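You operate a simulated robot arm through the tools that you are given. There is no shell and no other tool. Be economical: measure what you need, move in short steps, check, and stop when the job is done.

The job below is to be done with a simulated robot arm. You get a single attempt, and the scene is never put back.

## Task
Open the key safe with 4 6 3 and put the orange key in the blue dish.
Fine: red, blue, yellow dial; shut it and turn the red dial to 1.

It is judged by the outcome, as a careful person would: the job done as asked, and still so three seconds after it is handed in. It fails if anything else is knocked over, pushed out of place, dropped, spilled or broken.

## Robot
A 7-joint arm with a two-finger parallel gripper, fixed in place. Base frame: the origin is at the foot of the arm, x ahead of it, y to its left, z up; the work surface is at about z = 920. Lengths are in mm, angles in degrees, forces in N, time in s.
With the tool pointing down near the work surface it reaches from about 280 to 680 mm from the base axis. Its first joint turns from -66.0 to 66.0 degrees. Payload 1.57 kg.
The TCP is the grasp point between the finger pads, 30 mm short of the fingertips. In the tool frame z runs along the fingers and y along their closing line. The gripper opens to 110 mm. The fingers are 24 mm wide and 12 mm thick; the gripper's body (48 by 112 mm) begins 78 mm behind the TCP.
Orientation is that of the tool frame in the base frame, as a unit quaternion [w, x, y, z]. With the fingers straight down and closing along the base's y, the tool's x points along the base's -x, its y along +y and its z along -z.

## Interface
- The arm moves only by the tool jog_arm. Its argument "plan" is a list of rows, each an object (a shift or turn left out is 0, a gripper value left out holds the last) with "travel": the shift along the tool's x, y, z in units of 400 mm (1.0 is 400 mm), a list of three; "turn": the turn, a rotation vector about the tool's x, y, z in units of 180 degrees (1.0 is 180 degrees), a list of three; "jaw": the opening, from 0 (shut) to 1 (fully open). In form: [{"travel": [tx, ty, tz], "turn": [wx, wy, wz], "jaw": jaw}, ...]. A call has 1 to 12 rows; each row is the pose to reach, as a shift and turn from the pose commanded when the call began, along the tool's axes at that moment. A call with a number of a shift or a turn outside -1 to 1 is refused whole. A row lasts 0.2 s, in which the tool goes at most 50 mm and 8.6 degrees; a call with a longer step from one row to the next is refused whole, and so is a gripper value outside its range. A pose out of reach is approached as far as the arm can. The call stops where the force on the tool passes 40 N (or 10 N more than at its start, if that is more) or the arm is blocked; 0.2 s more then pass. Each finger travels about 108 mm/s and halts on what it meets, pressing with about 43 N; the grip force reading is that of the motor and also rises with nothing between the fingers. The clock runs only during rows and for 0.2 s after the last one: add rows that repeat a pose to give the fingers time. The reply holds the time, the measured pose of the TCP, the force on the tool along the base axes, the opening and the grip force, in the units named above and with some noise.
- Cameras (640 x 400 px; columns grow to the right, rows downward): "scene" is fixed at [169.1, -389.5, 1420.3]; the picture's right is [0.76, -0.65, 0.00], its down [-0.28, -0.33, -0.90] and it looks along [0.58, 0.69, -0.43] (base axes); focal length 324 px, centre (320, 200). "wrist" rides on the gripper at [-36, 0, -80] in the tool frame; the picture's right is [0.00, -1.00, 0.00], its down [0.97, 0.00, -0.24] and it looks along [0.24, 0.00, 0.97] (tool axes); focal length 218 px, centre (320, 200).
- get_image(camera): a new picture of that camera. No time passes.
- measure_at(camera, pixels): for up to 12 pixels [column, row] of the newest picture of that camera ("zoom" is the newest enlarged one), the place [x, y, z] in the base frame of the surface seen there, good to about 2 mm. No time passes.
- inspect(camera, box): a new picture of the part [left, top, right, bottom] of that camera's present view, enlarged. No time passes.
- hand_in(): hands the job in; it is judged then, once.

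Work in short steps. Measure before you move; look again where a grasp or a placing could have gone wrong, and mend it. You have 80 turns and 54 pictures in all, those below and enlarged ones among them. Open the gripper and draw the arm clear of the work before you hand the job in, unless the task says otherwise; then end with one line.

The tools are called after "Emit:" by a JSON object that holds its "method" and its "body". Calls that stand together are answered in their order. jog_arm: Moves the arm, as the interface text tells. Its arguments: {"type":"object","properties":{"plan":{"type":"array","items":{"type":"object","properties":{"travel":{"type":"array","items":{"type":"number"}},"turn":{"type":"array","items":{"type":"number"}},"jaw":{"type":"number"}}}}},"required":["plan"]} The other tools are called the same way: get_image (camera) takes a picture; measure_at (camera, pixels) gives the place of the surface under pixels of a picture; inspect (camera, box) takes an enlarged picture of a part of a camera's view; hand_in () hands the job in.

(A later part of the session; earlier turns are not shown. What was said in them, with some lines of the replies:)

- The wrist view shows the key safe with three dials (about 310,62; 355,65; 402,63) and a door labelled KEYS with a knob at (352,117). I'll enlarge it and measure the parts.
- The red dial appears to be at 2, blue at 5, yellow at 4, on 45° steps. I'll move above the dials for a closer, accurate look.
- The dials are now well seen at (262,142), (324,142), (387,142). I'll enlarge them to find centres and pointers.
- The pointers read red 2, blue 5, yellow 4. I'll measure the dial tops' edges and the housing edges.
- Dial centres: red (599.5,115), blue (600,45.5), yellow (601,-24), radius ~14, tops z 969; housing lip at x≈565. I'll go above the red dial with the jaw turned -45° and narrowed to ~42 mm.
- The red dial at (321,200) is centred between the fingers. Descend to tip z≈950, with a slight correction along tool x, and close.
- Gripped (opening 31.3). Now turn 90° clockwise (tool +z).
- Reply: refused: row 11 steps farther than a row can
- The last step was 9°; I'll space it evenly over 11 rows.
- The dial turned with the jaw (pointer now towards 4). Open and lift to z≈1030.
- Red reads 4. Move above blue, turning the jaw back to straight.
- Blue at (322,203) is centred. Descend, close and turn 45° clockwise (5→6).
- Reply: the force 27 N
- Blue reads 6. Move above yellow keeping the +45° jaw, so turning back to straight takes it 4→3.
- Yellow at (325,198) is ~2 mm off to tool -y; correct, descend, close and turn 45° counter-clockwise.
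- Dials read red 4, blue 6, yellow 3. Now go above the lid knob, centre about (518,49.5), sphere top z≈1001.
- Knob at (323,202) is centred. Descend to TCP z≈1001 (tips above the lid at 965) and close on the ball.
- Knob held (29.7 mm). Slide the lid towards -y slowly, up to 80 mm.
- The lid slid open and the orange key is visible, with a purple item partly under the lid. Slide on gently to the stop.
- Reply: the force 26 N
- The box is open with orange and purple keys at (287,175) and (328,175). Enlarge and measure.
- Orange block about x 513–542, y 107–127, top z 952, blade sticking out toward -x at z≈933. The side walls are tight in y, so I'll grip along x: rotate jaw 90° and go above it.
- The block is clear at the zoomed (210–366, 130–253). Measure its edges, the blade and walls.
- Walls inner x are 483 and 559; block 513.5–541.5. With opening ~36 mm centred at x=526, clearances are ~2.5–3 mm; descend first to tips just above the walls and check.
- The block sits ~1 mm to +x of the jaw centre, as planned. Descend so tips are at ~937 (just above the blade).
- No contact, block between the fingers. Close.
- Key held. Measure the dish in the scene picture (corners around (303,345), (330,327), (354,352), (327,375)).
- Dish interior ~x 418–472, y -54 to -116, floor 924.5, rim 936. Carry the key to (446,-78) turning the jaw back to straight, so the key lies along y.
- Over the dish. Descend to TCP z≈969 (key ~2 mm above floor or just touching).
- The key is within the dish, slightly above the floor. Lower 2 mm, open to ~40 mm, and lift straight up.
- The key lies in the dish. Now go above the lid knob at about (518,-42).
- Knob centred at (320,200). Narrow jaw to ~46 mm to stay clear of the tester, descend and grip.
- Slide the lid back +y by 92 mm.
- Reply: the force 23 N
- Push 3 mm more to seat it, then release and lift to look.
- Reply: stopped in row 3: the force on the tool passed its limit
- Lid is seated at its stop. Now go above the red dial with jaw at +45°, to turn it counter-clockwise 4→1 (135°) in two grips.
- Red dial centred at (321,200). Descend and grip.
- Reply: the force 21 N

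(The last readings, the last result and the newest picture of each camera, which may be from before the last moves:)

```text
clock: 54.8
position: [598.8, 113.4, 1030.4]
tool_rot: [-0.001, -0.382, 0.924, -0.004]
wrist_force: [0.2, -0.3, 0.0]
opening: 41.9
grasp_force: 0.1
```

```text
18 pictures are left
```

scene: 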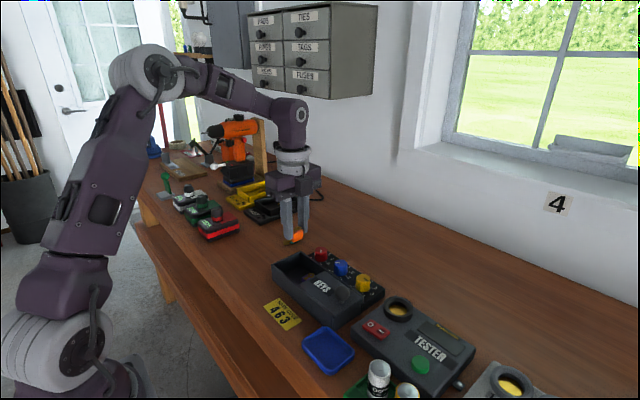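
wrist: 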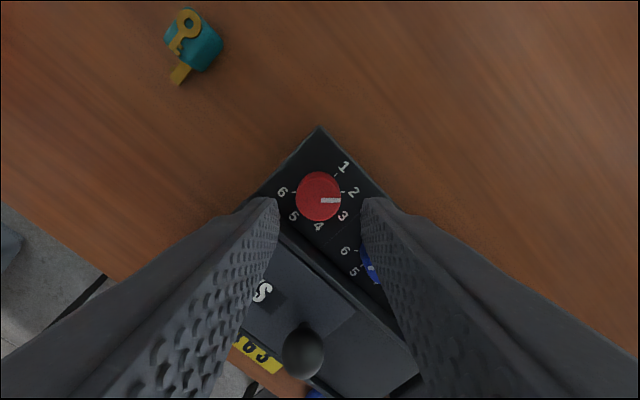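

Red now at 2. Turn the jaw back to straight above it, small correction, then grip and turn the last 45°.

Emit:
{"method": "jog_arm", "body": {"plan": [{"travel": [-0.003, 0.003, 0], "turn": [0, 0, 0.042]}, {"travel": [-0.003, 0.003, 0], "turn": [0, 0, 0.084]}, {"travel": [-0.003, 0.003, 0], "turn": [0, 0, 0.126]}, {"travel": [-0.003, 0.003, 0], "turn": [0, 0, 0.168]}, {"travel": [-0.003, 0.003, 0], "turn": [0, 0, 0.21]}, {"travel": [-0.003, 0.003, 0], "turn": [0, 0, 0.25]}, {"travel": [-0.003, 0.003, 0.06], "turn": [0, 0, 0.25]}, {"travel": [-0.003, 0.003, 0.125], "turn": [0, 0, 0.25]}, {"travel": [-0.003, 0.003, 0.125], "turn": [0, 0, 0.25]}, {"travel": [-0.003, 0.003, 0.125], "turn": [0, 0, 0.25], "jaw": 0.2}, {"travel": [-0.003, 0.003, 0.125], "turn": [0, 0, 0.25]}, {"travel": [-0.003, 0.003, 0.125], "turn": [0, 0, 0.25]}]}}

Emit:
{"method": "jog_arm", "body": {"plan": [{"turn": [0, 0, -0.042]}, {"turn": [0, 0, -0.084]}, {"turn": [0, 0, -0.126]}, {"turn": [0, 0, -0.168]}, {"turn": [0, 0, -0.21]}, {"turn": [0, 0, -0.25]}, {"turn": [0, 0, -0.25]}]}}

Emit:
{"method": "jog_arm", "body": {"plan": [{"jaw": 0.38}, {"jaw": 0.38}, {"travel": [0, 0, -0.06]}, {"travel": [0, 0, -0.15]}, {"travel": [0.05, 0, -0.24]}, {"travel": [0.1, 0, -0.33]}, {"travel": [0.15, 0, -0.4]}, {"travel": [0.15, 0, -0.4]}]}}

Emit:
{"method": "get_image", "body": {"camera": "wrist"}}

Emit:
{"method": "get_image", "body": {"camera": "scene"}}

```text
clock: 57.4
position: [600.6, 114.0, 979.5]
tool_rot: [-0.001, 0.002, 1.0, -0.004]
wrist_force: [-1.5, -18.7, -6.2]
opening: 31.4
grasp_force: 40.0
```

```text
clock: 59.0
position: [600.3, 115.9, 979.0]
tool_rot: [0.0, -0.384, 0.923, -0.003]
wrist_force: [9.4, -18.6, -24.9]
opening: 31.0
grasp_force: 40.2
```

```text
clock: 60.8
position: [555.6, 74.9, 1140.4]
tool_rot: [0.0, -0.382, 0.924, -0.003]
wrist_force: [0.7, -0.2, -0.1]
opening: 42.1
grasp_force: 0.0
```

```text
17 pictures are left
```

wrist: 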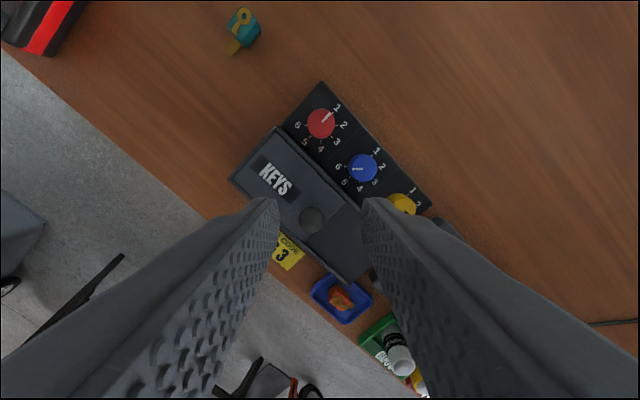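

```text
16 pictures are left
```

scene: 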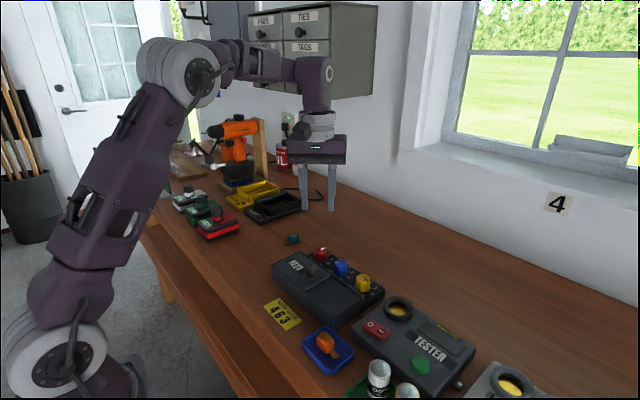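

Everything seems in place; enlarge the dials and lid for a final check.

Emit:
{"method": "inspect", "body": {"camera": "wrist", "box": [225, 80, 385, 240]}}

Emit:
{"method": "inspect", "body": {"camera": "scene", "box": [260, 230, 400, 380]}}

```text
2.50 times, centred on (305, 160) of wrist
```

zoom: 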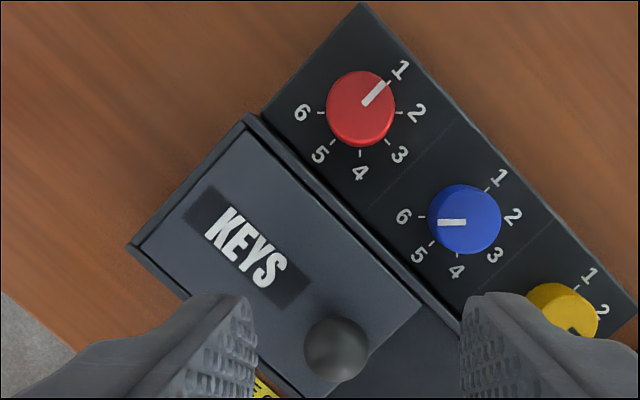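

```text
2.67 times, centred on (330, 305) of scene
```

zoom: 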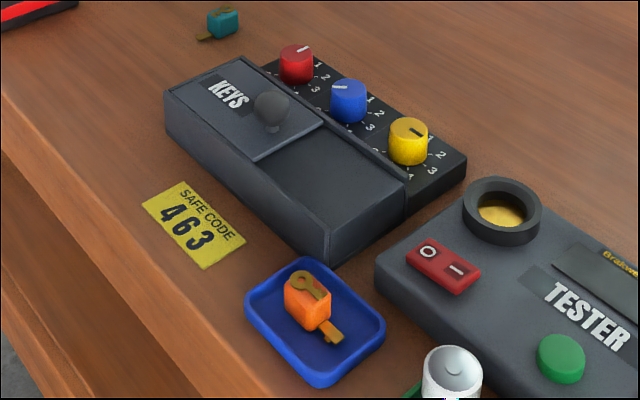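

Red points to 1, the lid is shut, and the key is in the dish. Open the gripper, rise a bit more, and hand in.

Emit:
{"method": "jog_arm", "body": {"plan": [{"travel": [0, 0, -0.08], "jaw": 0.8}, {"travel": [0, 0, -0.16], "jaw": 1}, {"travel": [0, 0, -0.16], "jaw": 1}]}}

Emit:
{"method": "hand_in", "body": {}}

```text
clock: 61.6
position: [553.6, 72.6, 1203.9]
tool_rot: [0.0, -0.382, 0.924, -0.003]
wrist_force: [0.7, -0.2, -0.1]
opening: 109.9
grasp_force: 0.0
```

```text
The job is handed in.
```

I opened the safe with red 4, blue 6, yellow 3 and put the orange key in the blue dish, then shut the lid, turned the red dial to 1 and handed the job in.
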